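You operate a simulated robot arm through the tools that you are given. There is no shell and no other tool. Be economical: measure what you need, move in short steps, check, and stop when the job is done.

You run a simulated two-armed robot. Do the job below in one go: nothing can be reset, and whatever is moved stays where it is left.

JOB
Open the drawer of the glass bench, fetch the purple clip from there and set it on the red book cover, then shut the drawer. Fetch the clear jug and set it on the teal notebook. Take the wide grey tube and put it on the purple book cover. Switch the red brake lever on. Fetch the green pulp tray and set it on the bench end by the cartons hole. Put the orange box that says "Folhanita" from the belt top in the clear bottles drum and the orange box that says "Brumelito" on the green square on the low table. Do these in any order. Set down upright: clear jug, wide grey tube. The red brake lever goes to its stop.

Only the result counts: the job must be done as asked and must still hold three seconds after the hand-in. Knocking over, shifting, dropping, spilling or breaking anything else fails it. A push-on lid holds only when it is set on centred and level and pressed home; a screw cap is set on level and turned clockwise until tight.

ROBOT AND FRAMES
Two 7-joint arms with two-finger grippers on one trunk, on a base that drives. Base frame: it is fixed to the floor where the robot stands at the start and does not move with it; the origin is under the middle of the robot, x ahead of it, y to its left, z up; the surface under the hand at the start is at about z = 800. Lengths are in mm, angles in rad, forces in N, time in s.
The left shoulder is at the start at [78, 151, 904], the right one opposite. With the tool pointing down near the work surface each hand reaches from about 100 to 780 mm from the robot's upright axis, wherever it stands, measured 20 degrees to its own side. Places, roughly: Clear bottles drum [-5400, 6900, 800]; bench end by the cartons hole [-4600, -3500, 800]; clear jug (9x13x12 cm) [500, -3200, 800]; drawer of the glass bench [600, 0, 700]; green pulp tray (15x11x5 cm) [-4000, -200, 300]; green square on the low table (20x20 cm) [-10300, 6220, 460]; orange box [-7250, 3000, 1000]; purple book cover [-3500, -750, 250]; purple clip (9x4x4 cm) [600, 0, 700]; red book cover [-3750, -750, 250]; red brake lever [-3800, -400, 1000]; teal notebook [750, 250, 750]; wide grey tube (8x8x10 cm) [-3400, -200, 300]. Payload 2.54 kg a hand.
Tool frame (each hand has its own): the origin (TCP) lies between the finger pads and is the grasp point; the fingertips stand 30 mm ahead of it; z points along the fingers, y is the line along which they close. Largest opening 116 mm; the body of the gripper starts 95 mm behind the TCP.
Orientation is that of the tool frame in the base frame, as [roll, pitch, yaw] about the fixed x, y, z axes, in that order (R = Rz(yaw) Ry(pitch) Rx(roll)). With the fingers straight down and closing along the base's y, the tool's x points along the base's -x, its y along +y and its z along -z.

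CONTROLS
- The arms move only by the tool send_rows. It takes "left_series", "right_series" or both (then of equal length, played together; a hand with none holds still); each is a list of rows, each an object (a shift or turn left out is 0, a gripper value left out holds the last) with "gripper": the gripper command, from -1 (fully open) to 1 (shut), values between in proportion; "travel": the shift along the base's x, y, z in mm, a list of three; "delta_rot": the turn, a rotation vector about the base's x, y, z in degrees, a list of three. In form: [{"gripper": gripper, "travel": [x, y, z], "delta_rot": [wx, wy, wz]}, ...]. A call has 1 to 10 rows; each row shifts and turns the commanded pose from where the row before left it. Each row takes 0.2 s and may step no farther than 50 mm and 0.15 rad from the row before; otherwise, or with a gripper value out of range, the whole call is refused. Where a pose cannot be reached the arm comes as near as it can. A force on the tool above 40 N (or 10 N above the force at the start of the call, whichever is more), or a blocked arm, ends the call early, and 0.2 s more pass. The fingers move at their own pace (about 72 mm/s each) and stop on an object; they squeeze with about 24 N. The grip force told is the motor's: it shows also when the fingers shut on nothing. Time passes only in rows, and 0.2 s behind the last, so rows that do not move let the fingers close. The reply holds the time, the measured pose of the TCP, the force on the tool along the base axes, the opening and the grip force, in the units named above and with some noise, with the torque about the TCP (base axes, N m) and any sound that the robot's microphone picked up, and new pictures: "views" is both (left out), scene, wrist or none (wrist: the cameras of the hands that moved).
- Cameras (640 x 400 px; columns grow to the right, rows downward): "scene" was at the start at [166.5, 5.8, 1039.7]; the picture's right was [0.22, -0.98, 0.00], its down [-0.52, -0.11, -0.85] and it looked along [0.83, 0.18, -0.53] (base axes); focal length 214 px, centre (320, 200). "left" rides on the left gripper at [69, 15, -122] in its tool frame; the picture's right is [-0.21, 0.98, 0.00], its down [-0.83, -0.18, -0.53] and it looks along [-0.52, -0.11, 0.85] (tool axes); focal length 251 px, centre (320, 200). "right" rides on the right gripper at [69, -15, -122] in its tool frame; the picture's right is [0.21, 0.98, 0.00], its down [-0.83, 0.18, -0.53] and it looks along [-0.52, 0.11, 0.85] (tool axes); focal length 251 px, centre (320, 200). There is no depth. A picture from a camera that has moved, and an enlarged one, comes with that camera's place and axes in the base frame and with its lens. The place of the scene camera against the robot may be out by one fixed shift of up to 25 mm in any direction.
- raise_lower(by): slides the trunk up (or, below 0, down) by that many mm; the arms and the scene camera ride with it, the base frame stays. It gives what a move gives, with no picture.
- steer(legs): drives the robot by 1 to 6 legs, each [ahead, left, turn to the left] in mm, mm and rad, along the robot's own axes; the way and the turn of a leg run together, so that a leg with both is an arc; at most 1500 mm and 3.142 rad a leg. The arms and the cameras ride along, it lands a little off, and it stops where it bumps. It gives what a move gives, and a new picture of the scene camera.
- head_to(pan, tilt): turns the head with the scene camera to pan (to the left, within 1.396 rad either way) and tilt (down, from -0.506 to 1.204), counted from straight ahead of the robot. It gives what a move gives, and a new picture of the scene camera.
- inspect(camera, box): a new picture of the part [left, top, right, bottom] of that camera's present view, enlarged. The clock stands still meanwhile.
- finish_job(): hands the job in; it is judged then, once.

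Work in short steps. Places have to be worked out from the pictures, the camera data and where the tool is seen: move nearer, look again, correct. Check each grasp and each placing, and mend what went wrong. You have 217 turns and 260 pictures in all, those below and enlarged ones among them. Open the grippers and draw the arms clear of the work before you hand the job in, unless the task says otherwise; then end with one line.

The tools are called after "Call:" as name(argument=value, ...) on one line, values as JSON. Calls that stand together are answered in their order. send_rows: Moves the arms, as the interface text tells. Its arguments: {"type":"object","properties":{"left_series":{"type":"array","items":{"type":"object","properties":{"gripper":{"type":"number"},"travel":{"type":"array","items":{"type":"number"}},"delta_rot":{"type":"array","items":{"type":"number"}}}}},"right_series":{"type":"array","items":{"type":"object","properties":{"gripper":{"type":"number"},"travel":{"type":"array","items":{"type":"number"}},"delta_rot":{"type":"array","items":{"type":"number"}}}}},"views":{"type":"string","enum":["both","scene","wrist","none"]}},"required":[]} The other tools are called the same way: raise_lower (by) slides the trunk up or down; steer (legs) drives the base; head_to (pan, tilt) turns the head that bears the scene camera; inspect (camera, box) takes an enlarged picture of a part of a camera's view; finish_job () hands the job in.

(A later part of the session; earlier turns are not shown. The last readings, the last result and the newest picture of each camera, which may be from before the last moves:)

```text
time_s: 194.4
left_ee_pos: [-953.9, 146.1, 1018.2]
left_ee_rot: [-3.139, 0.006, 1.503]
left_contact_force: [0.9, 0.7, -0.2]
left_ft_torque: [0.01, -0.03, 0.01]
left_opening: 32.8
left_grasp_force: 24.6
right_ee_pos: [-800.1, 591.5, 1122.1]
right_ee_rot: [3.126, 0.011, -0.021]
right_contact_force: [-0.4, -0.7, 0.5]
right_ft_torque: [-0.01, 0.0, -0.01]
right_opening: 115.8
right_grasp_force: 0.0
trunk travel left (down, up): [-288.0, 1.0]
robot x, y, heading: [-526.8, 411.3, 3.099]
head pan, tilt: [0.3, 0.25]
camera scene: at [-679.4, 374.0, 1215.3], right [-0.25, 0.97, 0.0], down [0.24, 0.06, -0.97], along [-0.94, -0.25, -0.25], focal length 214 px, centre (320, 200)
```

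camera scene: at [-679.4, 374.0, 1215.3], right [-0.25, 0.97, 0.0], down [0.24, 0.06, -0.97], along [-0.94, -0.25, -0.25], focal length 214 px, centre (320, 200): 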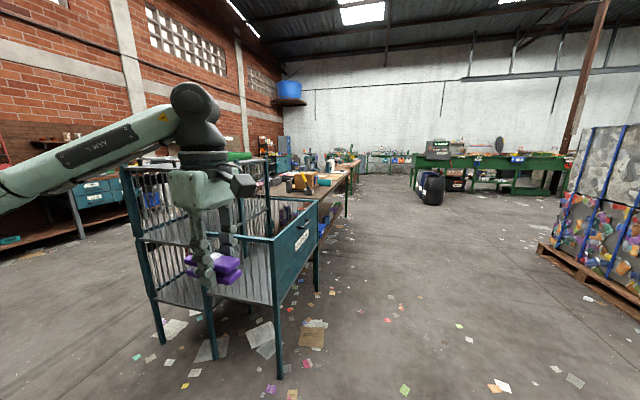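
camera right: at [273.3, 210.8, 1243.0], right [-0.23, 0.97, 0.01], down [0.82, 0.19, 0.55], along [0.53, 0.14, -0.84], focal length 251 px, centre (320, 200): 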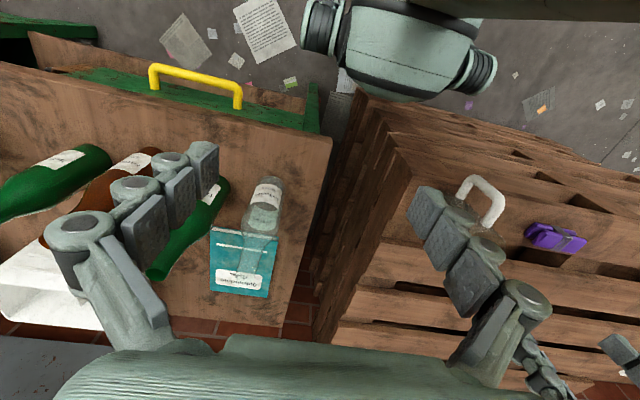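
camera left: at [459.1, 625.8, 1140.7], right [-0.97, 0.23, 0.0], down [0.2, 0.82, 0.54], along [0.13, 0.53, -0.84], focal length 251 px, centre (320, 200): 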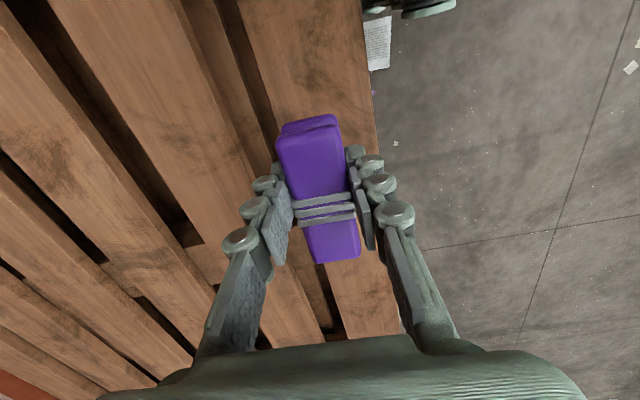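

A cage stands at x≈−1480, y −540…−60, then a long bench. I drive along the corridor at y≈450 and look left.

Call:
steer(legs=[[1500, 0, 0.04], [1000, 0, 0]])

Call:
head_to(pan=0.9, tilt=0.4)

```text
time_s: 206.6
left_ee_pos: [-3430.6, 116.4, 1018.4]
left_ee_rot: [-3.139, 0.007, 1.573]
left_contact_force: [-0.6, -0.4, 0.1]
left_ft_torque: [0.01, -0.01, -0.01]
left_opening: 32.8
left_grasp_force: 24.1
right_ee_pos: [-3308.2, 570.5, 1122.2]
right_ee_rot: [3.127, 0.011, 0.045]
right_contact_force: [-0.5, 0.6, 0.3]
right_ft_torque: [-0.02, -0.01, -0.05]
right_opening: 115.9
right_grasp_force: 0.0
trunk travel left (down, up): [-288.0, 1.0]
robot x, y, heading: [-3028.9, 409.4, -3.116]
head pan, tilt: [0.3, 0.25]
camera scene: at [-3173.6, 362.1, 1215.3], right [-0.32, 0.95, 0.0], down [0.23, 0.08, -0.97], along [-0.92, -0.31, -0.25], focal length 214 px, centre (320, 200)
```

scene: 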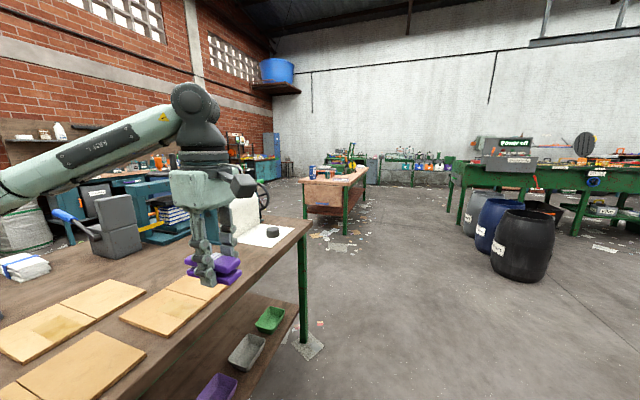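

```text
time_s: 207.6
left_ee_pos: [-3430.0, 116.5, 1020.2]
left_ee_rot: [-3.137, 0.006, 1.572]
left_contact_force: [0.2, 0.2, -0.2]
left_ft_torque: [0.0, 0.0, 0.03]
left_opening: 32.5
left_grasp_force: 23.9
right_ee_pos: [-3308.5, 570.7, 1122.5]
right_ee_rot: [3.126, 0.013, 0.045]
right_contact_force: [0.8, -0.3, 0.4]
right_ft_torque: [-0.05, 0.0, 0.03]
right_opening: 115.8
right_grasp_force: 0.1
trunk travel left (down, up): [-288.0, 1.0]
robot x, y, heading: [-3029.3, 406.6, -3.117]
head pan, tilt: [0.901, 0.4]
camera scene: at [-3140.6, 318.1, 1201.4], right [-0.8, 0.6, 0.0], down [0.23, 0.31, -0.92], along [-0.55, -0.74, -0.39], focal length 214 px, centre (320, 200)
```

scene: 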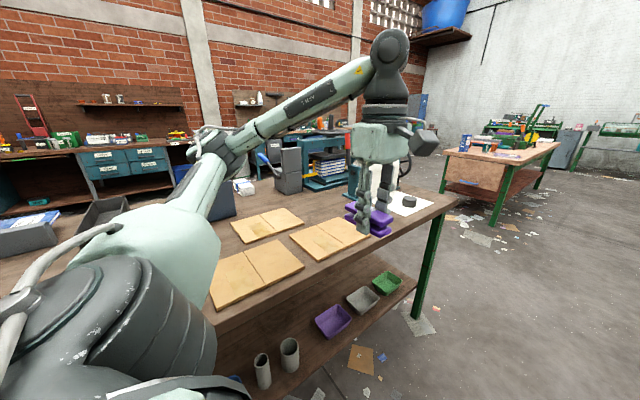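

Tubes and trays lie on the bench's lower shelf, ~150–200 mm inside the top's edge (y≈0). I step away from the bench, turn to face it (−y) and look down.

Call:
steer(legs=[[0, -300, 0], [0, 0, 1.545], [0, -150, 0]])

Call:
head_to(pan=-0.2, tilt=0.7)

```text
time_s: 216.6
left_ee_pos: [-2924.6, 293.7, 1019.0]
left_ee_rot: [-3.139, 0.008, 3.076]
left_contact_force: [-0.9, 1.3, -0.1]
left_ft_torque: [-0.02, 0.0, 0.03]
left_opening: 32.8
left_grasp_force: 24.2
right_ee_pos: [-3369.9, 446.0, 1121.7]
right_ee_rot: [3.126, 0.013, 1.548]
right_contact_force: [-0.5, 0.4, 0.0]
right_ft_torque: [0.02, 0.01, -0.01]
right_opening: 116.0
right_grasp_force: 0.0
trunk travel left (down, up): [-288.0, 1.0]
robot x, y, heading: [-3188.7, 716.0, -1.617]
head pan, tilt: [0.901, 0.4]
camera scene: at [-3109.6, 571.7, 1201.4], right [-0.65, -0.76, 0.0], down [-0.29, 0.25, -0.92], along [0.7, -0.6, -0.39], focal length 214 px, centre (320, 200)
```

scene: 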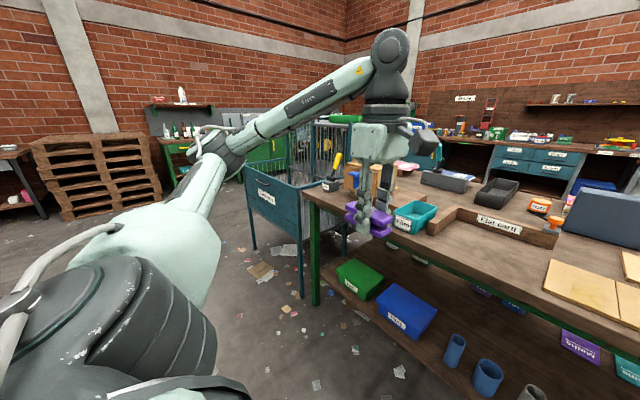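

```text
time_s: 217.9
left_ee_pos: [-2924.3, 293.2, 1018.7]
left_ee_rot: [-3.138, 0.008, 3.074]
left_contact_force: [-0.6, 1.6, -0.9]
left_ft_torque: [0.0, -0.04, 0.02]
left_opening: 32.7
left_grasp_force: 24.3
right_ee_pos: [-3371.5, 446.2, 1122.5]
right_ee_rot: [3.125, 0.012, 1.548]
right_contact_force: [1.0, 0.0, -0.5]
right_ft_torque: [-0.05, -0.01, -0.01]
right_opening: 116.1
right_grasp_force: 0.1
trunk travel left (down, up): [-288.0, 1.0]
robot x, y, heading: [-3184.8, 711.5, -1.61]
head pan, tilt: [-0.201, 0.7]
camera scene: at [-3199.8, 549.8, 1174.5], right [-0.97, 0.24, 0.0], down [0.15, 0.63, -0.77], along [-0.18, -0.74, -0.64], focal length 214 px, centre (320, 200)
```

scene: 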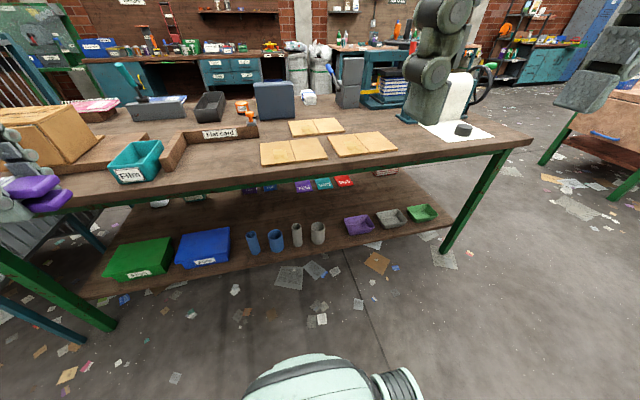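

Clear overview: wide grey tube ≈[-3362,-135] on the shelf (front edge y≈−95), books on the far side. I'll pull the left hand back, lower the trunk, and tilt the right hand forward to reach under the top.

Call:
send_rows(left_series=[{"gripper": 1, "travel": [0, 40, 20]}, {"travel": [0, 40, 20]}, {"travel": [0, 40, 20]}, {"travel": [0, 40, 20]}, {"travel": [0, 30, 20]}], views="none")

Call:
raise_lower(by=-285)

Call:
send_rows(right_series=[{"gripper": -0.72, "travel": [0, -35, -30]}, {"travel": [0, -35, -30]}, {"travel": [0, -35, -30]}, {"travel": [0, -30, -35], "delta_rot": [-8, 0, 0]}, {"travel": [0, -20, -40], "delta_rot": [-8, 0, 0]}, {"travel": [0, -10, -40], "delta_rot": [-8, 0, 0]}, {"travel": [0, 0, -40], "delta_rot": [-8, 0, 0]}, {"travel": [0, 0, -40], "delta_rot": [-8, 0, 0]}, {"travel": [0, 0, -40], "delta_rot": [-8, 0, 0]}, {"travel": [0, 0, -40]}], views="none")

```text
time_s: 219.1
left_ee_pos: [-2939.2, 479.5, 1113.6]
left_ee_rot: [-3.14, 0.007, 3.074]
left_contact_force: [0.3, 1.0, -0.5]
left_ft_torque: [0.01, 0.01, 0.0]
left_opening: 32.8
left_grasp_force: 23.5
left hand out of reach, approached as far as the arm can: row 5
right_ee_pos: [-3371.0, 445.9, 1122.7]
right_ee_rot: [3.124, 0.012, 1.548]
right_contact_force: [0.1, 0.6, 0.8]
right_ft_torque: [-0.01, 0.02, 0.0]
right_opening: 115.8
right_grasp_force: 0.0
trunk travel left (down, up): [-288.0, 1.0]
robot x, y, heading: [-3191.7, 711.8, -1.612]
head pan, tilt: [-0.201, 0.7]
```

```text
time_s: 222.0
left_ee_pos: [-2938.9, 478.8, 828.0]
left_ee_rot: [-3.137, 0.006, 3.073]
left_contact_force: [-0.1, 0.5, -0.5]
left_ft_torque: [0.01, 0.0, 0.0]
left_opening: 32.9
left_grasp_force: 24.2
right_ee_pos: [-3370.1, 445.3, 836.2]
right_ee_rot: [3.126, 0.012, 1.548]
right_contact_force: [0.1, -0.3, -0.2]
right_ft_torque: [0.02, 0.0, 0.01]
right_opening: 115.7
right_grasp_force: 0.0
trunk travel left (down, up): [-3.0, 286.0]
robot x, y, heading: [-3187.6, 712.9, -1.61]
head pan, tilt: [-0.201, 0.7]
```

```text
time_s: 224.2
left_ee_pos: [-2939.2, 478.4, 828.7]
left_ee_rot: [-3.138, 0.006, 3.073]
left_contact_force: [-0.3, -0.1, -0.3]
left_ft_torque: [-0.03, -0.02, 0.02]
left_opening: 32.9
left_grasp_force: 23.9
right_ee_pos: [-3363.4, 241.2, 508.7]
right_ee_rot: [3.1, 0.847, 1.536]
right_contact_force: [-0.3, -0.1, 0.4]
right_ft_torque: [0.01, 0.02, 0.04]
right_opening: 99.9
right_grasp_force: 0.0
right hand out of reach, approached as far as the arm can: row 7, 8, 9, 10
trunk travel left (down, up): [-3.0, 286.0]
robot x, y, heading: [-3189.0, 712.5, -1.616]
head pan, tilt: [-0.201, 0.7]
```

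Tilted 48°. Continue down to z≈340.

Call:
send_rows(right_series=[{"travel": [0, 0, -40]}, {"travel": [0, 0, -40]}, {"travel": [0, 0, -40]}, {"travel": [0, 0, -40]}], views="both")

```text
time_s: 225.2
left_ee_pos: [-2939.7, 479.8, 828.6]
left_ee_rot: [-3.139, 0.007, 3.076]
left_contact_force: [-0.2, 0.4, -0.7]
left_ft_torque: [0.03, 0.0, 0.02]
left_opening: 32.9
left_grasp_force: 24.0
right_ee_pos: [-3363.7, 240.9, 508.1]
right_ee_rot: [3.098, 0.848, 1.537]
right_contact_force: [-0.3, 0.7, 0.1]
right_ft_torque: [-0.04, 0.02, 0.02]
right_opening: 99.7
right_grasp_force: 0.1
right hand out of reach, approached as far as the arm can: row 1, 2, 3, 4
trunk travel left (down, up): [-3.0, 286.0]
robot x, y, heading: [-3184.9, 712.9, -1.616]
head pan, tilt: [-0.201, 0.7]
camera scene: at [-3199.9, 549.8, 889.5], right [-0.97, 0.24, 0.0], down [0.16, 0.63, -0.76], along [-0.18, -0.74, -0.64], focal length 214 px, centre (320, 200)
camera right: at [-3378.9, 378.7, 536.9], right [0.98, 0.14, -0.13], down [0.15, -0.15, 0.98], along [0.11, -0.98, -0.16], focal length 251 px, centre (320, 200)
```

scene: 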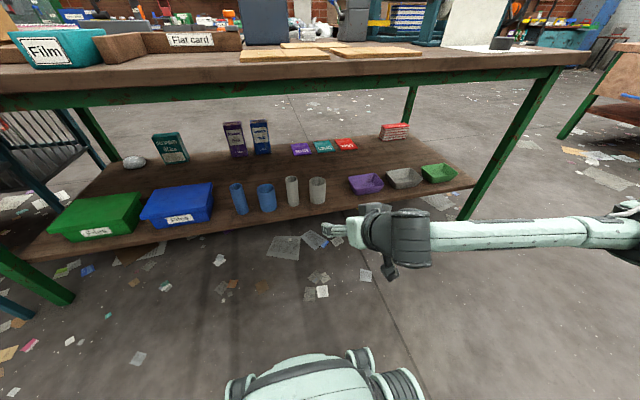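
right: 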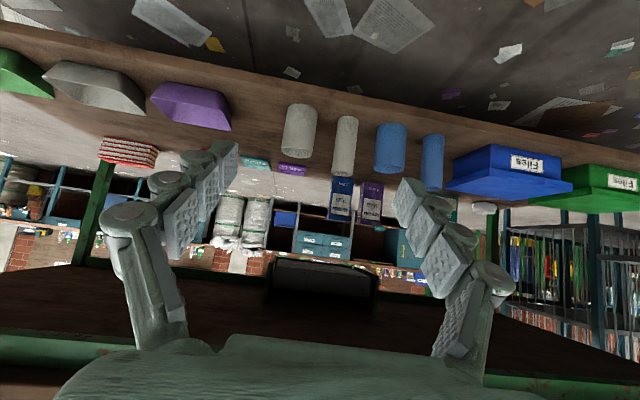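

Great view of everything. The arm seems folded; try extending forward while going down.

Call:
send_rows(right_series=[{"travel": [0, -40, -20]}, {"travel": [0, -40, -25]}, {"travel": [0, -40, -30]}, {"travel": [0, -20, -40]}, {"travel": [0, 0, -40]}], views="none")

```text
time_s: 226.4
left_ee_pos: [-2939.3, 478.9, 827.8]
left_ee_rot: [-3.139, 0.008, 3.075]
left_contact_force: [-1.1, -0.7, -0.3]
left_ft_torque: [0.02, -0.02, 0.0]
left_opening: 32.5
left_grasp_force: 23.9
right_ee_pos: [-3362.8, 109.0, 413.4]
right_ee_rot: [3.102, 0.848, 1.534]
right_contact_force: [-0.5, 0.3, -0.7]
right_ft_torque: [0.02, 0.02, 0.03]
right_opening: 100.0
right_grasp_force: 0.1
right hand out of reach, approached as far as the arm can: row 4, 5
trunk travel left (down, up): [-3.0, 286.0]
robot x, y, heading: [-3186.9, 713.7, -1.611]
head pan, tilt: [-0.201, 0.7]
```

Farther out goes lower. Continue forward/down to z≈340.

Call:
send_rows(right_series=[{"travel": [0, -35, -20]}, {"travel": [0, -35, -25]}, {"travel": [0, -10, -25]}], views="both")

```text
time_s: 227.2
left_ee_pos: [-2940.5, 479.3, 827.8]
left_ee_rot: [-3.139, 0.008, 3.072]
left_contact_force: [-0.3, -0.3, -0.5]
left_ft_torque: [0.02, -0.02, 0.01]
left_opening: 33.0
left_grasp_force: 24.0
right_ee_pos: [-3363.9, 28.1, 342.5]
right_ee_rot: [3.105, 0.838, 1.535]
right_contact_force: [-0.1, -0.1, 0.2]
right_ft_torque: [-0.01, 0.0, 0.01]
right_opening: 99.6
right_grasp_force: 0.0
trunk travel left (down, up): [-3.0, 286.0]
robot x, y, heading: [-3189.3, 713.8, -1.612]
head pan, tilt: [-0.201, 0.7]
camera scene: at [-3200.0, 550.0, 889.6], right [-0.97, 0.24, 0.0], down [0.16, 0.62, -0.77], along [-0.18, -0.74, -0.64], focal length 214 px, centre (320, 200)
camera right: at [-3379.2, 166.1, 372.7], right [0.98, 0.14, -0.14], down [0.16, -0.16, 0.98], along [0.11, -0.98, -0.17], focal length 251 px, centre (320, 200)
```

scene: 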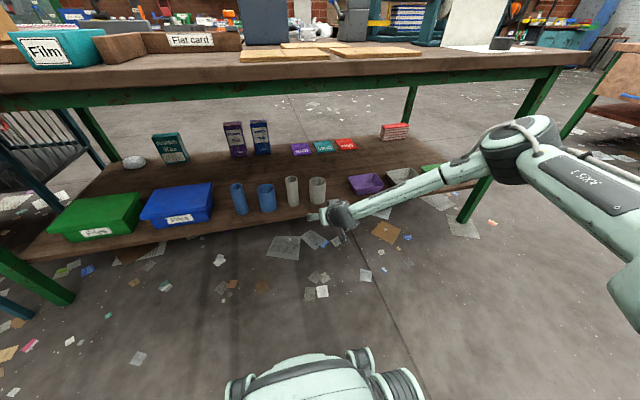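
right: 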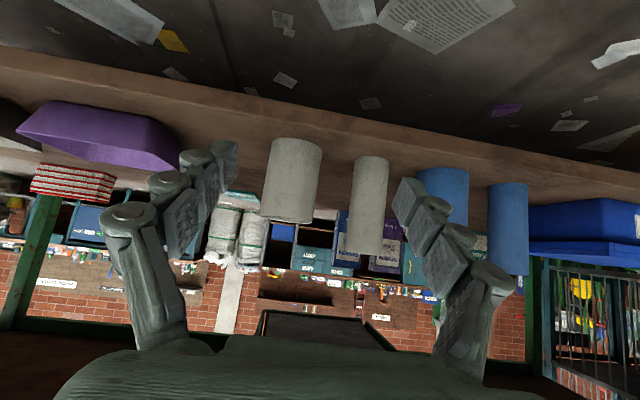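

Tube centre ≈[-3383,-165,293], shelf top ≈243. Lower the hand to z≈306 and drive forward so the fingers come up to the tube.

Call:
send_rows(right_series=[{"gripper": -0.72, "travel": [-10, -10, -18]}, {"travel": [-5, 0, -18]}], views="none")

Call:
steer(legs=[[115, 0, 0]])

Call:
send_rows(right_series=[{"travel": [0, 0, 0]}], views="wrist")

```text
time_s: 227.8
left_ee_pos: [-2939.4, 479.5, 828.3]
left_ee_rot: [-3.139, 0.007, 3.077]
left_contact_force: [0.3, 0.3, -0.2]
left_ft_torque: [-0.02, 0.0, 0.03]
left_opening: 32.7
left_grasp_force: 24.4
right_ee_pos: [-3363.6, 27.2, 343.9]
right_ee_rot: [3.105, 0.838, 1.535]
right_contact_force: [0.4, -0.3, 0.7]
right_ft_torque: [-0.01, -0.01, 0.01]
right_opening: 99.8
right_grasp_force: 0.2
right hand out of reach, approached as far as the arm can: row 1, 2
trunk travel left (down, up): [-3.0, 286.0]
robot x, y, heading: [-3188.2, 716.1, -1.613]
head pan, tilt: [-0.201, 0.7]
```

```text
time_s: 229.0
left_ee_pos: [-2944.9, 364.3, 828.9]
left_ee_rot: [-3.138, 0.007, 3.074]
left_contact_force: [-0.5, 0.3, 0.0]
left_ft_torque: [-0.01, -0.02, 0.03]
left_opening: 32.6
left_grasp_force: 23.8
right_ee_pos: [-3369.0, -86.2, 343.0]
right_ee_rot: [3.104, 0.839, 1.536]
right_contact_force: [0.5, 0.1, 0.4]
right_ft_torque: [0.01, 0.02, 0.01]
right_opening: 99.8
right_grasp_force: 0.0
trunk travel left (down, up): [-3.0, 286.0]
robot x, y, heading: [-3190.9, 599.3, -1.618]
head pan, tilt: [-0.201, 0.7]
camera scene: at [-3205.0, 435.0, 889.5], right [-0.97, 0.24, 0.0], down [0.16, 0.62, -0.77], along [-0.18, -0.74, -0.64], focal length 214 px, centre (320, 200)
```

scene: 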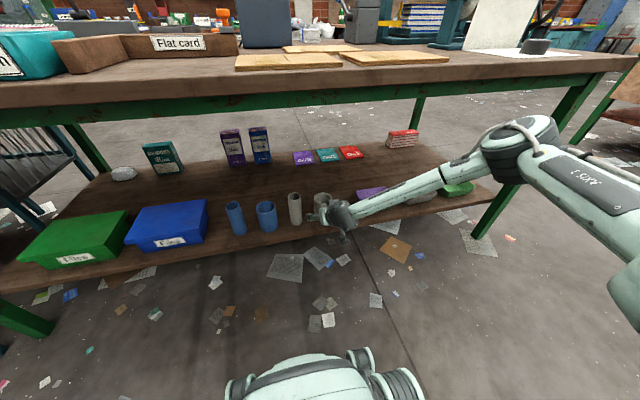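

```text
time_s: 229.4
left_ee_pos: [-2944.4, 364.5, 828.1]
left_ee_rot: [-3.138, 0.008, 3.074]
left_contact_force: [0.1, 0.1, -0.3]
left_ft_torque: [-0.01, 0.02, -0.03]
left_opening: 32.7
left_grasp_force: 23.9
right_ee_pos: [-3369.3, -86.2, 342.5]
right_ee_rot: [3.104, 0.838, 1.534]
right_contact_force: [-0.5, -0.4, 0.3]
right_ft_torque: [-0.04, 0.01, -0.01]
right_opening: 99.6
right_grasp_force: 0.0
trunk travel left (down, up): [-3.0, 286.0]
robot x, y, heading: [-3192.9, 600.9, -1.613]
head pan, tilt: [-0.201, 0.7]
camera right: at [-3384.4, 51.7, 372.8], right [0.98, 0.14, -0.14], down [0.16, -0.16, 0.98], along [0.11, -0.98, -0.18], focal length 251 px, centre (320, 200)
```

right: 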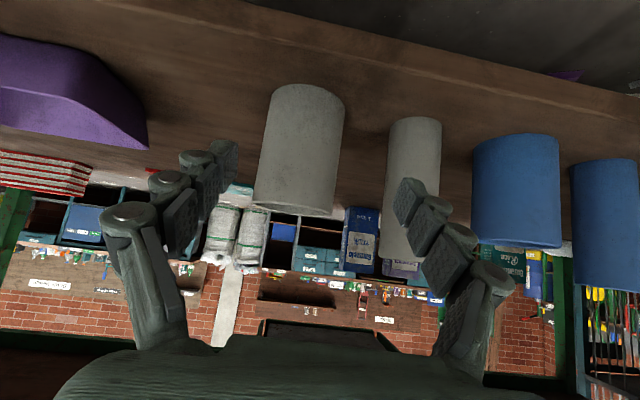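

Need to be lower by ~35 mm; reduce the tilt by 8° to allow it, and shift x −8.

Call:
send_rows(right_series=[{"gripper": -0.72, "travel": [-4, 10, -15], "delta_rot": [8, 0, 0]}, {"travel": [-4, 0, -18]}], views="wrist")

```text
time_s: 230.0
left_ee_pos: [-2944.2, 364.0, 829.0]
left_ee_rot: [-3.137, 0.006, 3.074]
left_contact_force: [0.0, -0.2, 0.0]
left_ft_torque: [-0.01, 0.0, -0.01]
left_opening: 32.9
left_grasp_force: 24.2
right_ee_pos: [-3377.3, -75.9, 309.7]
right_ee_rot: [3.112, 0.698, 1.539]
right_contact_force: [-0.2, -0.2, 0.5]
right_ft_torque: [0.02, 0.0, 0.01]
right_opening: 99.7
right_grasp_force: 0.1
trunk travel left (down, up): [-3.0, 286.0]
robot x, y, heading: [-3192.4, 596.7, -1.61]
head pan, tilt: [-0.201, 0.7]
camera right: at [-3392.0, 56.2, 358.4], right [0.98, 0.15, -0.12], down [0.16, -0.29, 0.94], along [0.11, -0.94, -0.31], focal length 251 px, centre (320, 200)
```

right: 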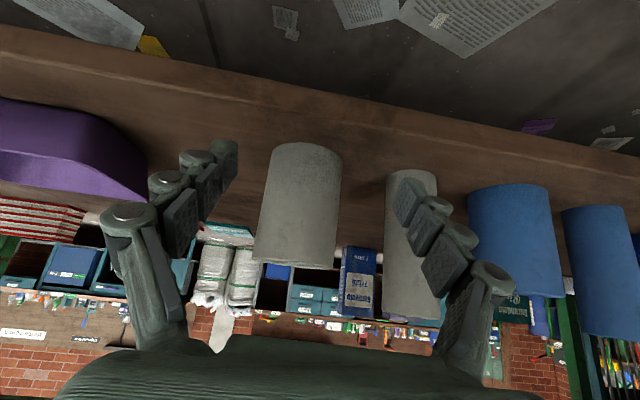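

Aligned. Advance toward the tube with the arm.

Call:
send_rows(right_series=[{"gripper": -0.72, "travel": [-3, -30, 0]}, {"travel": [0, -30, 0]}], views="wrist")

```text
time_s: 230.6
left_ee_pos: [-2944.5, 364.2, 827.5]
left_ee_rot: [-3.139, 0.008, 3.074]
left_contact_force: [0.2, 0.4, 0.0]
left_ft_torque: [0.0, 0.03, 0.0]
left_opening: 32.9
left_grasp_force: 23.9
right_ee_pos: [-3381.5, -135.5, 310.7]
right_ee_rot: [3.111, 0.698, 1.541]
right_contact_force: [-0.4, 0.0, 0.2]
right_ft_torque: [0.02, -0.04, 0.03]
right_opening: 99.9
right_grasp_force: 0.1
trunk travel left (down, up): [-3.0, 286.0]
robot x, y, heading: [-3190.1, 594.7, -1.612]
head pan, tilt: [-0.201, 0.7]
camera right: at [-3396.2, -4.8, 359.0], right [0.98, 0.15, -0.12], down [0.16, -0.29, 0.94], along [0.11, -0.94, -0.31], focal length 251 px, centre (320, 200)
```

right: 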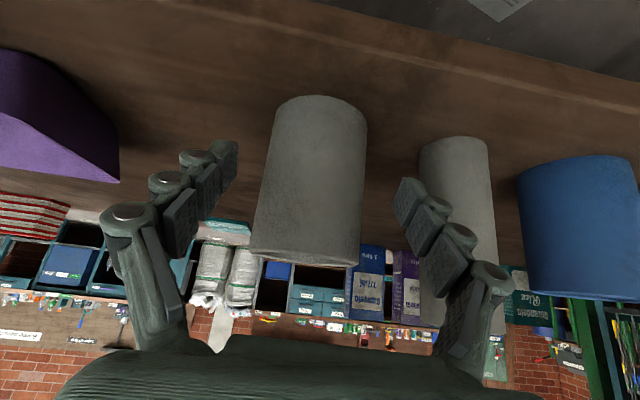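

Tube centre ≈[-3383,-181]. Advance 43 mm more and close.

Call:
send_rows(right_series=[{"gripper": -0.72, "travel": [-1, -22, -3]}, {"travel": [0, -21, -3]}, {"gripper": 1}, {}, {}], views="wrist")

```text
time_s: 231.8
left_ee_pos: [-2944.6, 364.2, 828.3]
left_ee_rot: [-3.14, 0.008, 3.075]
left_contact_force: [-0.8, -0.7, 0.6]
left_ft_torque: [0.0, -0.02, 0.01]
left_opening: 32.9
left_grasp_force: 23.7
right_ee_pos: [-3380.7, -181.7, 305.3]
right_ee_rot: [3.112, 0.699, 1.54]
right_contact_force: [-0.8, 0.8, 1.3]
right_ft_torque: [-0.02, 0.09, 0.05]
right_opening: 69.4
right_grasp_force: 24.6
trunk travel left (down, up): [-3.0, 286.0]
robot x, y, heading: [-3196.9, 597.2, -1.617]
head pan, tilt: [-0.201, 0.7]
camera right: at [-3396.9, -48.8, 353.1], right [0.98, 0.15, -0.12], down [0.16, -0.29, 0.94], along [0.11, -0.94, -0.31], focal length 251 px, centre (320, 200)
```

right: 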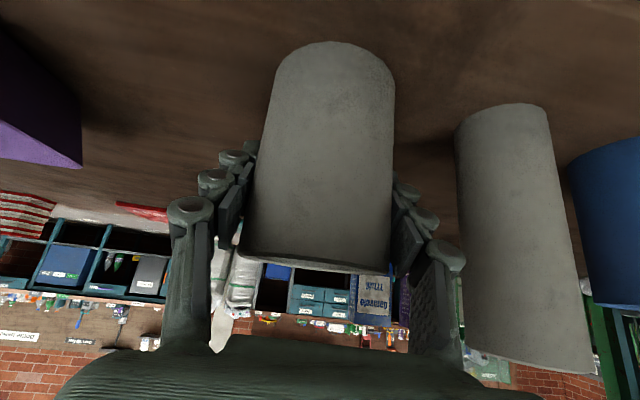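

Gripped at 69 mm. Lift a little and draw out.

Call:
send_rows(right_series=[{"gripper": 1}, {"travel": [0, 0, 12]}, {"travel": [0, 0, 15]}, {"travel": [0, 30, 10]}, {"travel": [0, 40, 0]}, {"travel": [0, 40, 5]}], views="both")

```text
time_s: 233.2
left_ee_pos: [-2944.1, 364.7, 829.2]
left_ee_rot: [-3.139, 0.007, 3.073]
left_contact_force: [-0.6, 0.3, -0.4]
left_ft_torque: [0.03, -0.02, 0.03]
left_opening: 32.7
left_grasp_force: 24.0
right_ee_pos: [-3383.3, -68.1, 346.4]
right_ee_rot: [3.111, 0.699, 1.54]
right_contact_force: [-0.2, -0.4, -0.2]
right_ft_torque: [0.04, 0.05, -0.01]
right_opening: 69.4
right_grasp_force: 24.3
trunk travel left (down, up): [-3.0, 286.0]
robot x, y, heading: [-3190.9, 599.3, -1.614]
head pan, tilt: [-0.201, 0.7]
camera scene: at [-3204.9, 434.9, 889.5], right [-0.97, 0.24, 0.0], down [0.16, 0.63, -0.76], along [-0.18, -0.74, -0.64], focal length 214 px, centre (320, 200)
camera right: at [-3397.5, 63.6, 394.3], right [0.98, 0.15, -0.12], down [0.16, -0.29, 0.94], along [0.11, -0.94, -0.31], focal length 251 px, centre (320, 200)
```

scene: 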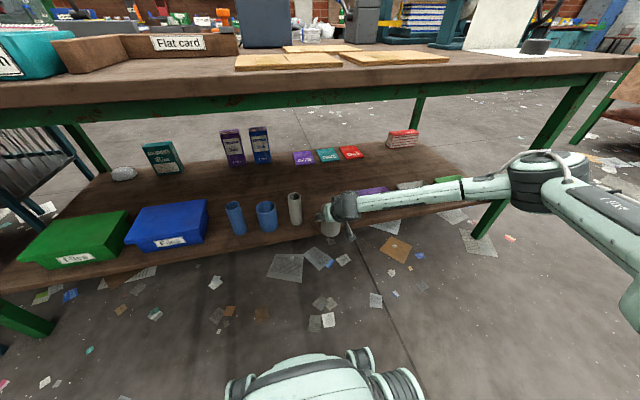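
right: 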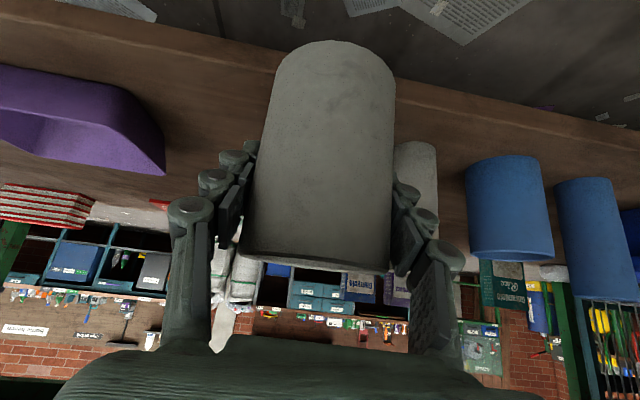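

Tube held upright. Back away from the bench and raise/retract the right hand for travelling.

Call:
steer(legs=[[-400, 0, 0.04]])

Call:
send_rows(right_series=[{"gripper": 1, "travel": [0, 0, 45]}, {"travel": [0, 0, 45]}, {"travel": [0, 20, 40]}, {"travel": [0, 30, 35]}, {"travel": [0, 30, 35]}, {"travel": [0, 30, 35]}, {"travel": [0, 30, 35]}, {"travel": [0, 30, 30]}], views="none")

```text
time_s: 235.7
left_ee_pos: [-2925.4, 776.5, 829.3]
left_ee_rot: [-3.14, 0.007, 3.114]
left_contact_force: [0.3, -0.3, -0.3]
left_ft_torque: [0.03, 0.02, -0.02]
left_opening: 32.7
left_grasp_force: 24.1
right_ee_pos: [-3346.0, 325.4, 346.0]
right_ee_rot: [3.111, 0.698, 1.581]
right_contact_force: [-0.4, 0.1, 0.2]
right_ft_torque: [0.0, 0.03, -0.01]
right_opening: 69.4
right_grasp_force: 24.4
trunk travel left (down, up): [-3.0, 286.0]
robot x, y, heading: [-3183.4, 998.4, -1.572]
head pan, tilt: [-0.201, 0.7]
camera scene: at [-3189.6, 835.4, 889.5], right [-0.98, 0.2, 0.0], down [0.13, 0.63, -0.76], along [-0.15, -0.75, -0.64], focal length 214 px, centre (320, 200)
```

scene: 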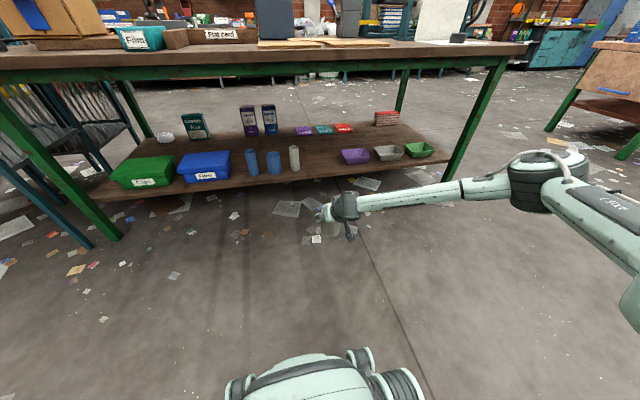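

```text
time_s: 237.5
left_ee_pos: [-2925.2, 776.3, 828.8]
left_ee_rot: [-3.138, 0.007, 3.115]
left_contact_force: [-0.9, 0.8, 0.2]
left_ft_torque: [0.03, -0.01, 0.02]
left_opening: 32.9
left_grasp_force: 24.6
right_ee_pos: [-3344.0, 496.6, 644.8]
right_ee_rot: [3.113, 0.698, 1.582]
right_contact_force: [-0.4, 0.2, -0.9]
right_ft_torque: [-0.01, 0.0, 0.02]
right_opening: 69.4
right_grasp_force: 24.2
trunk travel left (down, up): [-3.0, 286.0]
robot x, y, heading: [-3182.8, 997.2, -1.571]
head pan, tilt: [-0.201, 0.7]
```

Strafe right (−x) to x≈−4750 and look ahead.

Call:
steer(legs=[[0, -800, 0], [0, -780, 0]])

Call:
head_to(pan=0.2, tilt=0.35)

```text
time_s: 252.9
left_ee_pos: [-4490.6, 762.1, 827.7]
left_ee_rot: [-3.138, 0.008, 3.113]
left_contact_force: [1.1, -0.3, -0.4]
left_ft_torque: [0.02, -0.02, 0.03]
left_opening: 32.9
left_grasp_force: 24.1
right_ee_pos: [-4907.4, 483.1, 643.7]
right_ee_rot: [3.112, 0.699, 1.58]
right_contact_force: [0.2, 0.1, -0.1]
right_ft_torque: [0.0, 0.01, -0.01]
right_opening: 69.4
right_grasp_force: 24.1
trunk travel left (down, up): [-3.0, 286.0]
robot x, y, heading: [-4748.2, 989.5, -1.573]
head pan, tilt: [-0.201, 0.7]
camera scene: at [-4753.4, 822.4, 889.5], right [-0.98, 0.2, 0.0], down [0.13, 0.63, -0.76], along [-0.15, -0.75, -0.64], focal length 214 px, centre (320, 200)
```

scene: 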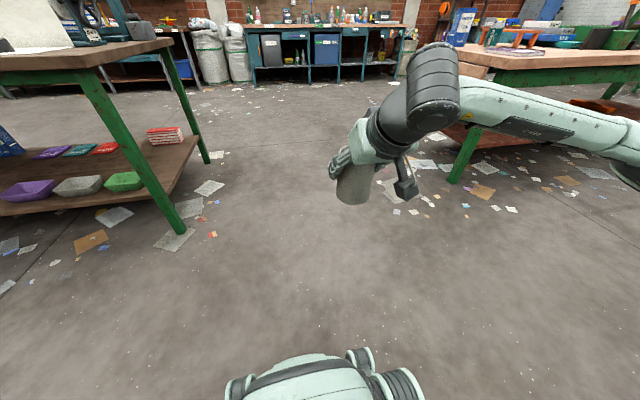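

```text
time_s: 253.8
left_ee_pos: [-4490.0, 763.0, 827.6]
left_ee_rot: [-3.138, 0.006, 3.115]
left_contact_force: [-0.2, -0.2, -0.6]
left_ft_torque: [-0.02, -0.02, 0.01]
left_opening: 32.7
left_grasp_force: 24.2
right_ee_pos: [-4907.5, 484.1, 644.7]
right_ee_rot: [3.111, 0.697, 1.582]
right_contact_force: [0.1, -0.8, -0.2]
right_ft_torque: [0.02, -0.01, 0.01]
right_opening: 69.3
right_grasp_force: 24.2
trunk travel left (down, up): [-3.0, 286.0]
robot x, y, heading: [-4749.1, 986.3, -1.57]
head pan, tilt: [0.201, 0.351]
camera scene: at [-4718.0, 814.3, 920.9], right [-0.98, -0.2, 0.0], down [-0.07, 0.34, -0.94], along [0.18, -0.92, -0.34], focal length 214 px, centre (320, 200)
```

scene: 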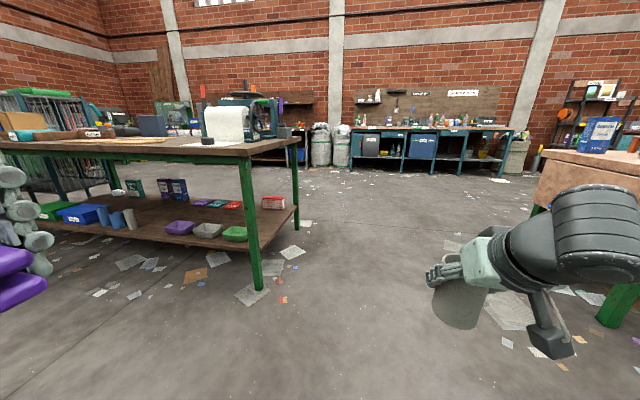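

Route is clear. Drive forward past the bench, turn around, and strafe to face the far side.

Call:
steer(legs=[[1500, 0, 0], [950, 0, 0], [0, 0, 3.14], [0, -1190, 0]])

Call:
head_to(pan=0.0, tilt=0.65)

```text
time_s: 259.1
left_ee_pos: [-4488.6, -344.4, 834.6]
left_ee_rot: [-3.12, -0.003, 3.141]
left_contact_force: [0.6, 0.1, -0.5]
left_ft_torque: [0.02, 0.0, -0.01]
left_opening: 32.8
left_grasp_force: 23.7
right_ee_pos: [-4899.6, -636.2, 646.5]
right_ee_rot: [3.104, 0.701, 1.6]
right_contact_force: [-0.3, -0.3, -0.4]
right_ft_torque: [0.0, 0.01, 0.03]
right_opening: 69.4
right_grasp_force: 24.3
trunk travel left (down, up): [-3.0, 286.0]
robot x, y, heading: [-4749.5, -125.8, -1.552]
head pan, tilt: [0.201, 0.351]
stopped in leg 1: the robot was blocked; the commanded pose is now the measured one
camera scene: at [-4719.5, -299.0, 922.4], right [-0.98, -0.22, -0.01], down [-0.07, 0.33, -0.94], along [0.21, -0.92, -0.34], focal length 214 px, centre (320, 200)
```

scene: 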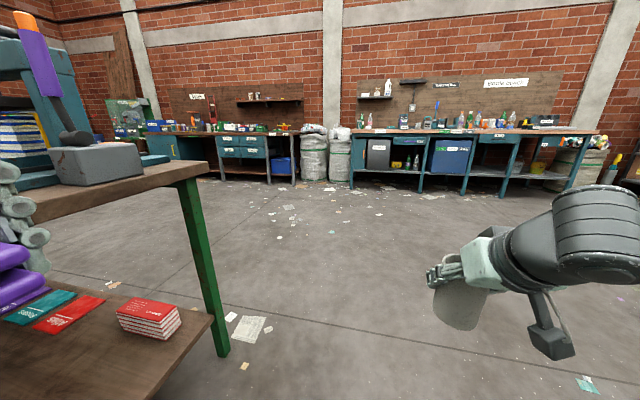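

```text
time_s: 259.9
left_ee_pos: [-4489.6, -344.5, 834.8]
left_ee_rot: [-3.118, -0.004, -3.14]
left_contact_force: [-0.6, -0.2, -0.3]
left_ft_torque: [-0.03, 0.01, 0.01]
left_opening: 32.9
left_grasp_force: 23.8
right_ee_pos: [-4898.1, -633.6, 645.8]
right_ee_rot: [3.102, 0.705, 1.597]
right_contact_force: [-0.3, -0.4, -0.8]
right_ft_torque: [0.01, -0.01, 0.03]
right_opening: 69.2
right_grasp_force: 23.8
trunk travel left (down, up): [-3.0, 286.0]
robot x, y, heading: [-4748.7, -129.7, -1.548]
head pan, tilt: [0.0, 0.649]
camera scene: at [-4738.2, -294.5, 894.8], right [-1.0, -0.02, -0.01], down [-0.01, 0.6, -0.8], along [0.02, -0.8, -0.6], focal length 214 px, centre (320, 200)
```

scene: 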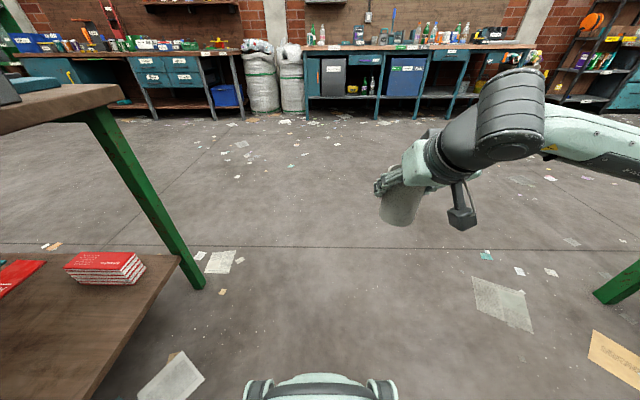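

Blocked—probably the left elbow at the bench's end. Step 300 mm right (−x), then continue forward.

Call:
steer(legs=[[-60, 0, 0], [0, -300, -0.02], [1300, 0, 0]])

```text
time_s: 270.0
left_ee_pos: [-4767.1, -1585.8, 831.8]
left_ee_rot: [-3.126, -0.01, -3.134]
left_contact_force: [0.3, -0.1, 0.1]
left_ft_torque: [0.02, 0.0, 0.03]
left_opening: 32.7
left_grasp_force: 24.1
right_ee_pos: [-5178.0, -1879.8, 645.3]
right_ee_rot: [3.112, 0.698, 1.613]
right_contact_force: [-0.1, 0.0, 0.1]
right_ft_torque: [0.0, 0.01, 0.02]
right_opening: 69.3
right_grasp_force: 24.0
trunk travel left (down, up): [-3.0, 286.0]
robot x, y, heading: [-5031.9, -1370.3, -1.541]
head pan, tilt: [0.0, 0.649]
camera scene: at [-5016.4, -1538.4, 893.9], right [-1.0, -0.03, 0.0], down [-0.02, 0.6, -0.8], along [0.02, -0.8, -0.6], focal length 214 px, centre (320, 200)
```

scene: 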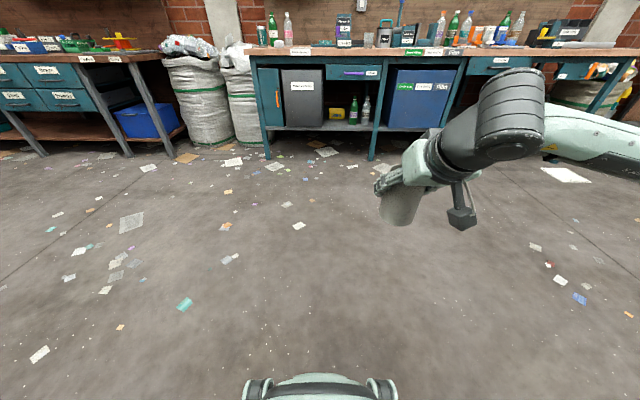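

Now turn around and strafe to x≈−3550.

Call:
steer(legs=[[120, 0, 0], [0, 0, 3.11], [0, -1480, 0]])

```text
time_s: 292.6
left_ee_pos: [-3848.9, -1203.6, 830.9]
left_ee_rot: [-3.126, -0.012, 0.042]
left_contact_force: [-0.4, 0.0, 0.4]
left_ft_torque: [-0.03, -0.01, 0.01]
left_opening: 32.7
left_grasp_force: 24.1
right_ee_pos: [-3449.6, -896.1, 644.7]
right_ee_rot: [3.112, 0.696, -1.496]
right_contact_force: [-0.2, 0.9, -0.5]
right_ft_torque: [-0.04, 0.04, 0.0]
right_opening: 69.3
right_grasp_force: 23.9
trunk travel left (down, up): [-3.0, 286.0]
robot x, y, heading: [-3578.2, -1412.0, 1.633]
head pan, tilt: [0.0, 0.649]
camera scene: at [-3575.9, -1269.2, 893.9], right [1.0, 0.06, 0.0], down [0.04, -0.6, -0.8], along [-0.05, 0.8, -0.6], focal length 214 px, centre (320, 200)
```

scene: 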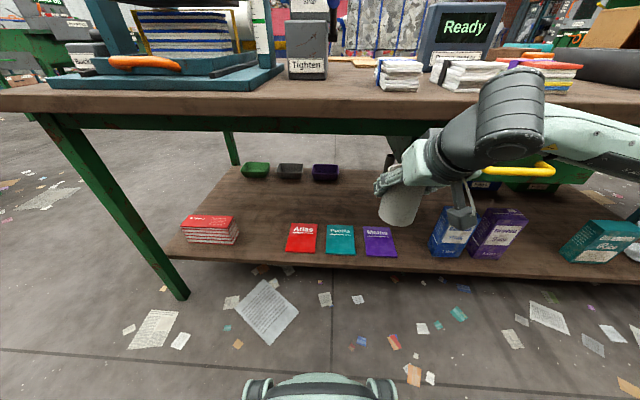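

Red "Atlas" cover ≈[-3687,-715], purple ≈[-3382,-713]. Lower the tube diagonally toward the purple cover.

Call:
send_rows(right_series=[{"gripper": 1, "travel": [5, 5, -45]}, {"travel": [5, 10, -45]}, {"travel": [5, 15, -42]}, {"travel": [8, 20, -40]}, {"travel": [8, 25, -40]}, {"travel": [8, 25, -40]}, {"travel": [8, 30, -25]}], views="both")

```text
time_s: 294.2
left_ee_pos: [-3849.3, -1204.0, 831.0]
left_ee_rot: [-3.126, -0.011, 0.041]
left_contact_force: [0.0, 0.0, 0.6]
left_ft_torque: [0.04, -0.02, -0.01]
left_opening: 33.0
left_grasp_force: 24.6
right_ee_pos: [-3401.3, -770.0, 368.1]
right_ee_rot: [3.112, 0.698, -1.495]
right_contact_force: [-0.5, -0.5, -0.5]
right_ft_torque: [0.01, 0.03, -0.02]
right_opening: 69.5
right_grasp_force: 24.6
trunk travel left (down, up): [-3.0, 286.0]
robot x, y, heading: [-3577.9, -1408.7, 1.636]
head pan, tilt: [0.0, 0.649]
camera scene: at [-3575.9, -1269.3, 893.9], right [1.0, 0.06, 0.0], down [0.04, -0.6, -0.8], along [-0.05, 0.8, -0.6], focal length 214 px, centre (320, 200)
camera right: at [-3373.4, -898.6, 416.2], right [-0.96, -0.26, -0.12], down [-0.19, 0.27, 0.94], along [-0.21, 0.93, -0.31], focal length 251 px, centre (320, 200)
```

scene: 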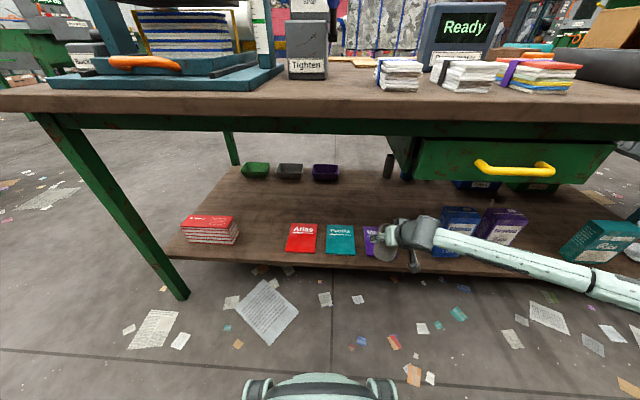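
right: 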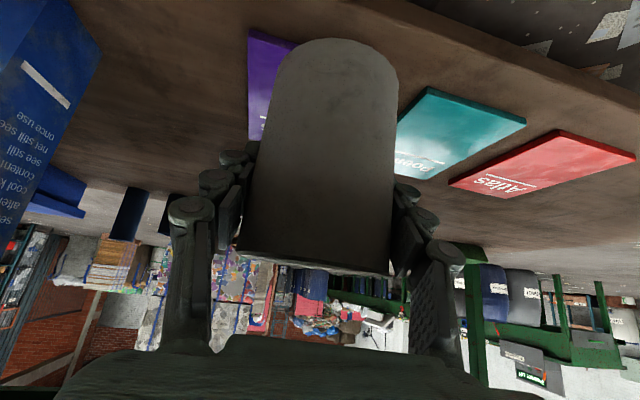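

From the wrist view the covers span y −750…−606; purple centre ≈[-3403,-678]. Move forward 90 and check.

Call:
send_rows(right_series=[{"gripper": 1, "travel": [0, 30, -8]}, {"travel": [-1, 30, -8]}, {"travel": [0, 30, -8]}], views="both")

```text
time_s: 295.0
left_ee_pos: [-3850.5, -1202.8, 830.4]
left_ee_rot: [-3.126, -0.011, 0.042]
left_contact_force: [0.6, 0.8, 0.0]
left_ft_torque: [-0.01, 0.02, -0.02]
left_opening: 32.8
left_grasp_force: 24.4
right_ee_pos: [-3401.0, -675.9, 345.2]
right_ee_rot: [3.113, 0.698, -1.495]
right_contact_force: [-0.1, -0.8, -0.2]
right_ft_torque: [-0.01, -0.01, 0.0]
right_opening: 69.4
right_grasp_force: 23.5
trunk travel left (down, up): [-3.0, 286.0]
robot x, y, heading: [-3580.8, -1407.5, 1.631]
head pan, tilt: [0.0, 0.649]
camera scene: at [-3575.9, -1269.3, 893.9], right [1.0, 0.06, 0.0], down [0.04, -0.6, -0.8], along [-0.05, 0.8, -0.6], focal length 214 px, centre (320, 200)
camera right: at [-3372.1, -805.5, 392.7], right [-0.96, -0.26, -0.12], down [-0.19, 0.27, 0.94], along [-0.21, 0.93, -0.31], focal length 251 px, centre (320, 200)
```

scene: 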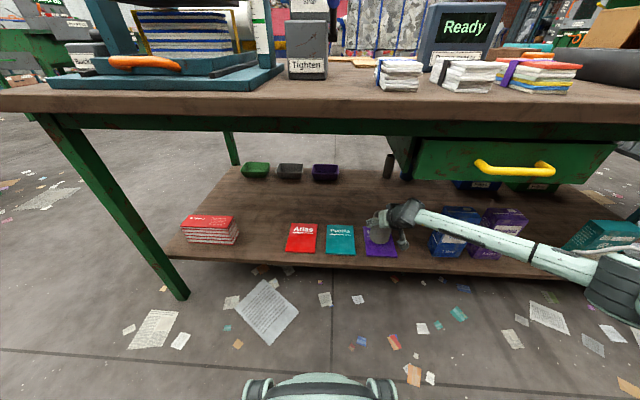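
right: 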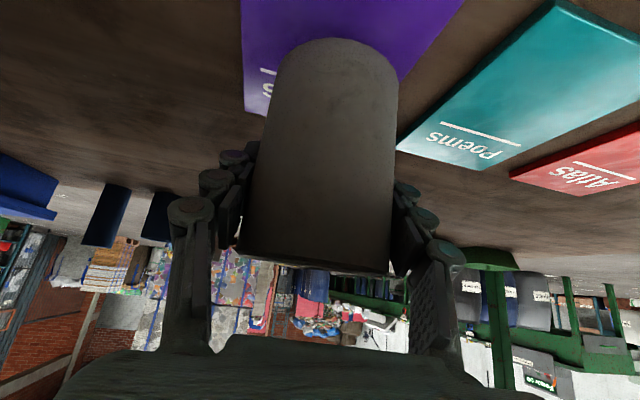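

Over the purple cover's centre. Lower in small steps to contact.

Call:
send_rows(right_series=[{"gripper": 1, "travel": [3, 2, -12]}, {"travel": [0, 0, -8]}, {"travel": [0, 0, -5]}, {"travel": [0, 0, -4]}, {"travel": [0, 0, -4]}, {"travel": [0, 0, -4]}], views="none")

```text
time_s: 296.4
left_ee_pos: [-3850.6, -1204.7, 831.7]
left_ee_rot: [-3.123, -0.012, 0.043]
left_contact_force: [0.7, 0.0, 0.4]
left_ft_torque: [0.01, 0.01, -0.01]
left_opening: 32.7
left_grasp_force: 24.3
right_ee_pos: [-3400.5, -673.0, 312.9]
right_ee_rot: [3.109, 0.707, -1.496]
right_contact_force: [1.0, -2.4, 18.7]
right_ft_torque: [0.12, -0.23, -0.03]
right_opening: 69.7
right_grasp_force: 23.9
trunk travel left (down, up): [-3.0, 286.0]
robot x, y, heading: [-3581.3, -1404.4, 1.631]
head pan, tilt: [0.0, 0.649]
```

Contact (19 N) at the expected height. Release and withdraw horizontally.

Call:
send_rows(right_series=[{"gripper": 1, "travel": [0, 0, 2]}, {"gripper": -1}, {}, {}, {"travel": [0, -30, 2]}, {"travel": [2, -40, 2]}, {"travel": [2, -40, 5]}], views="both")

```text
time_s: 298.0
left_ee_pos: [-3850.8, -1203.6, 830.3]
left_ee_rot: [-3.127, -0.011, 0.042]
left_contact_force: [-0.6, 0.4, -0.6]
left_ft_torque: [0.03, -0.03, 0.0]
left_opening: 32.6
left_grasp_force: 23.8
right_ee_pos: [-3393.4, -785.9, 314.6]
right_ee_rot: [3.112, 0.7, -1.495]
right_contact_force: [-0.5, 0.7, -1.2]
right_ft_torque: [-0.02, -0.05, -0.01]
right_opening: 115.8
right_grasp_force: 0.1
trunk travel left (down, up): [-3.0, 286.0]
robot x, y, heading: [-3575.3, -1411.7, 1.632]
head pan, tilt: [0.0, 0.649]
camera scene: at [-3575.9, -1269.2, 893.9], right [1.0, 0.06, 0.0], down [0.04, -0.6, -0.8], along [-0.05, 0.8, -0.6], focal length 214 px, centre (320, 200)
camera right: at [-3365.2, -914.5, 364.5], right [-0.96, -0.25, -0.12], down [-0.19, 0.27, 0.94], along [-0.21, 0.93, -0.31], focal length 251 px, centre (320, 200)
```

scene: 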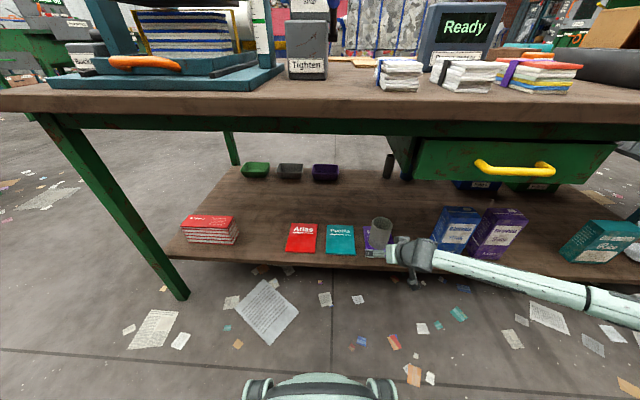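
right: 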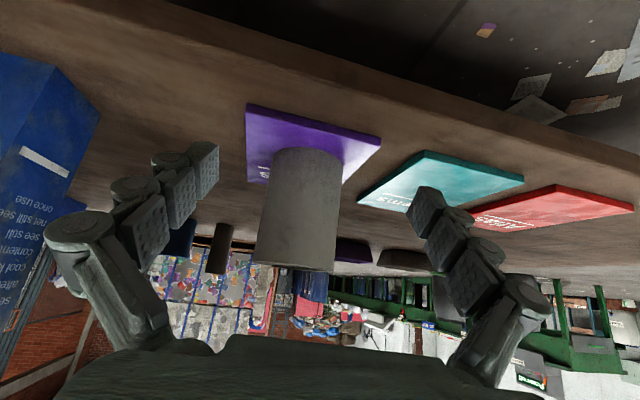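

Tube stands upright on the purple cover. Retract the right hand out from under the bench.

Call:
send_rows(right_series=[{"travel": [0, -35, 15]}, {"travel": [0, -30, 35]}, {"travel": [0, -25, 40]}, {"travel": [0, -20, 40]}, {"travel": [0, -15, 40]}, {"travel": [0, -10, 45]}, {"travel": [0, -10, 45]}, {"travel": [0, -10, 45]}], views="none")

Call:
send_rows(left_series=[{"gripper": 1, "travel": [15, 30, -35]}, {"travel": [20, 30, -35]}, {"travel": [20, 30, -35]}, {"travel": [20, 30, -35]}, {"travel": [20, 30, -35]}, {"travel": [15, 30, -35]}, {"travel": [15, 30, -35]}, {"travel": [10, 30, -35]}, {"travel": [10, 30, -35]}, {"travel": [10, 30, -35]}], views="both")

```text
time_s: 299.8
left_ee_pos: [-3849.8, -1203.5, 829.4]
left_ee_rot: [-3.126, -0.01, 0.041]
left_contact_force: [0.2, 0.4, 0.0]
left_ft_torque: [-0.02, -0.02, 0.04]
left_opening: 32.8
left_grasp_force: 23.9
right_ee_pos: [-3399.5, -920.4, 624.6]
right_ee_rot: [3.111, 0.695, -1.496]
right_contact_force: [0.2, 1.1, 0.2]
right_ft_torque: [-0.01, 0.0, -0.02]
right_opening: 116.0
right_grasp_force: 0.1
right hand out of reach, approached as far as the arm can: row 7, 8
trunk travel left (down, up): [-3.0, 286.0]
robot x, y, heading: [-3579.2, -1412.2, 1.629]
head pan, tilt: [0.0, 0.649]
```

```text
refused: row 2 steps farther than a row can; nothing moved
```

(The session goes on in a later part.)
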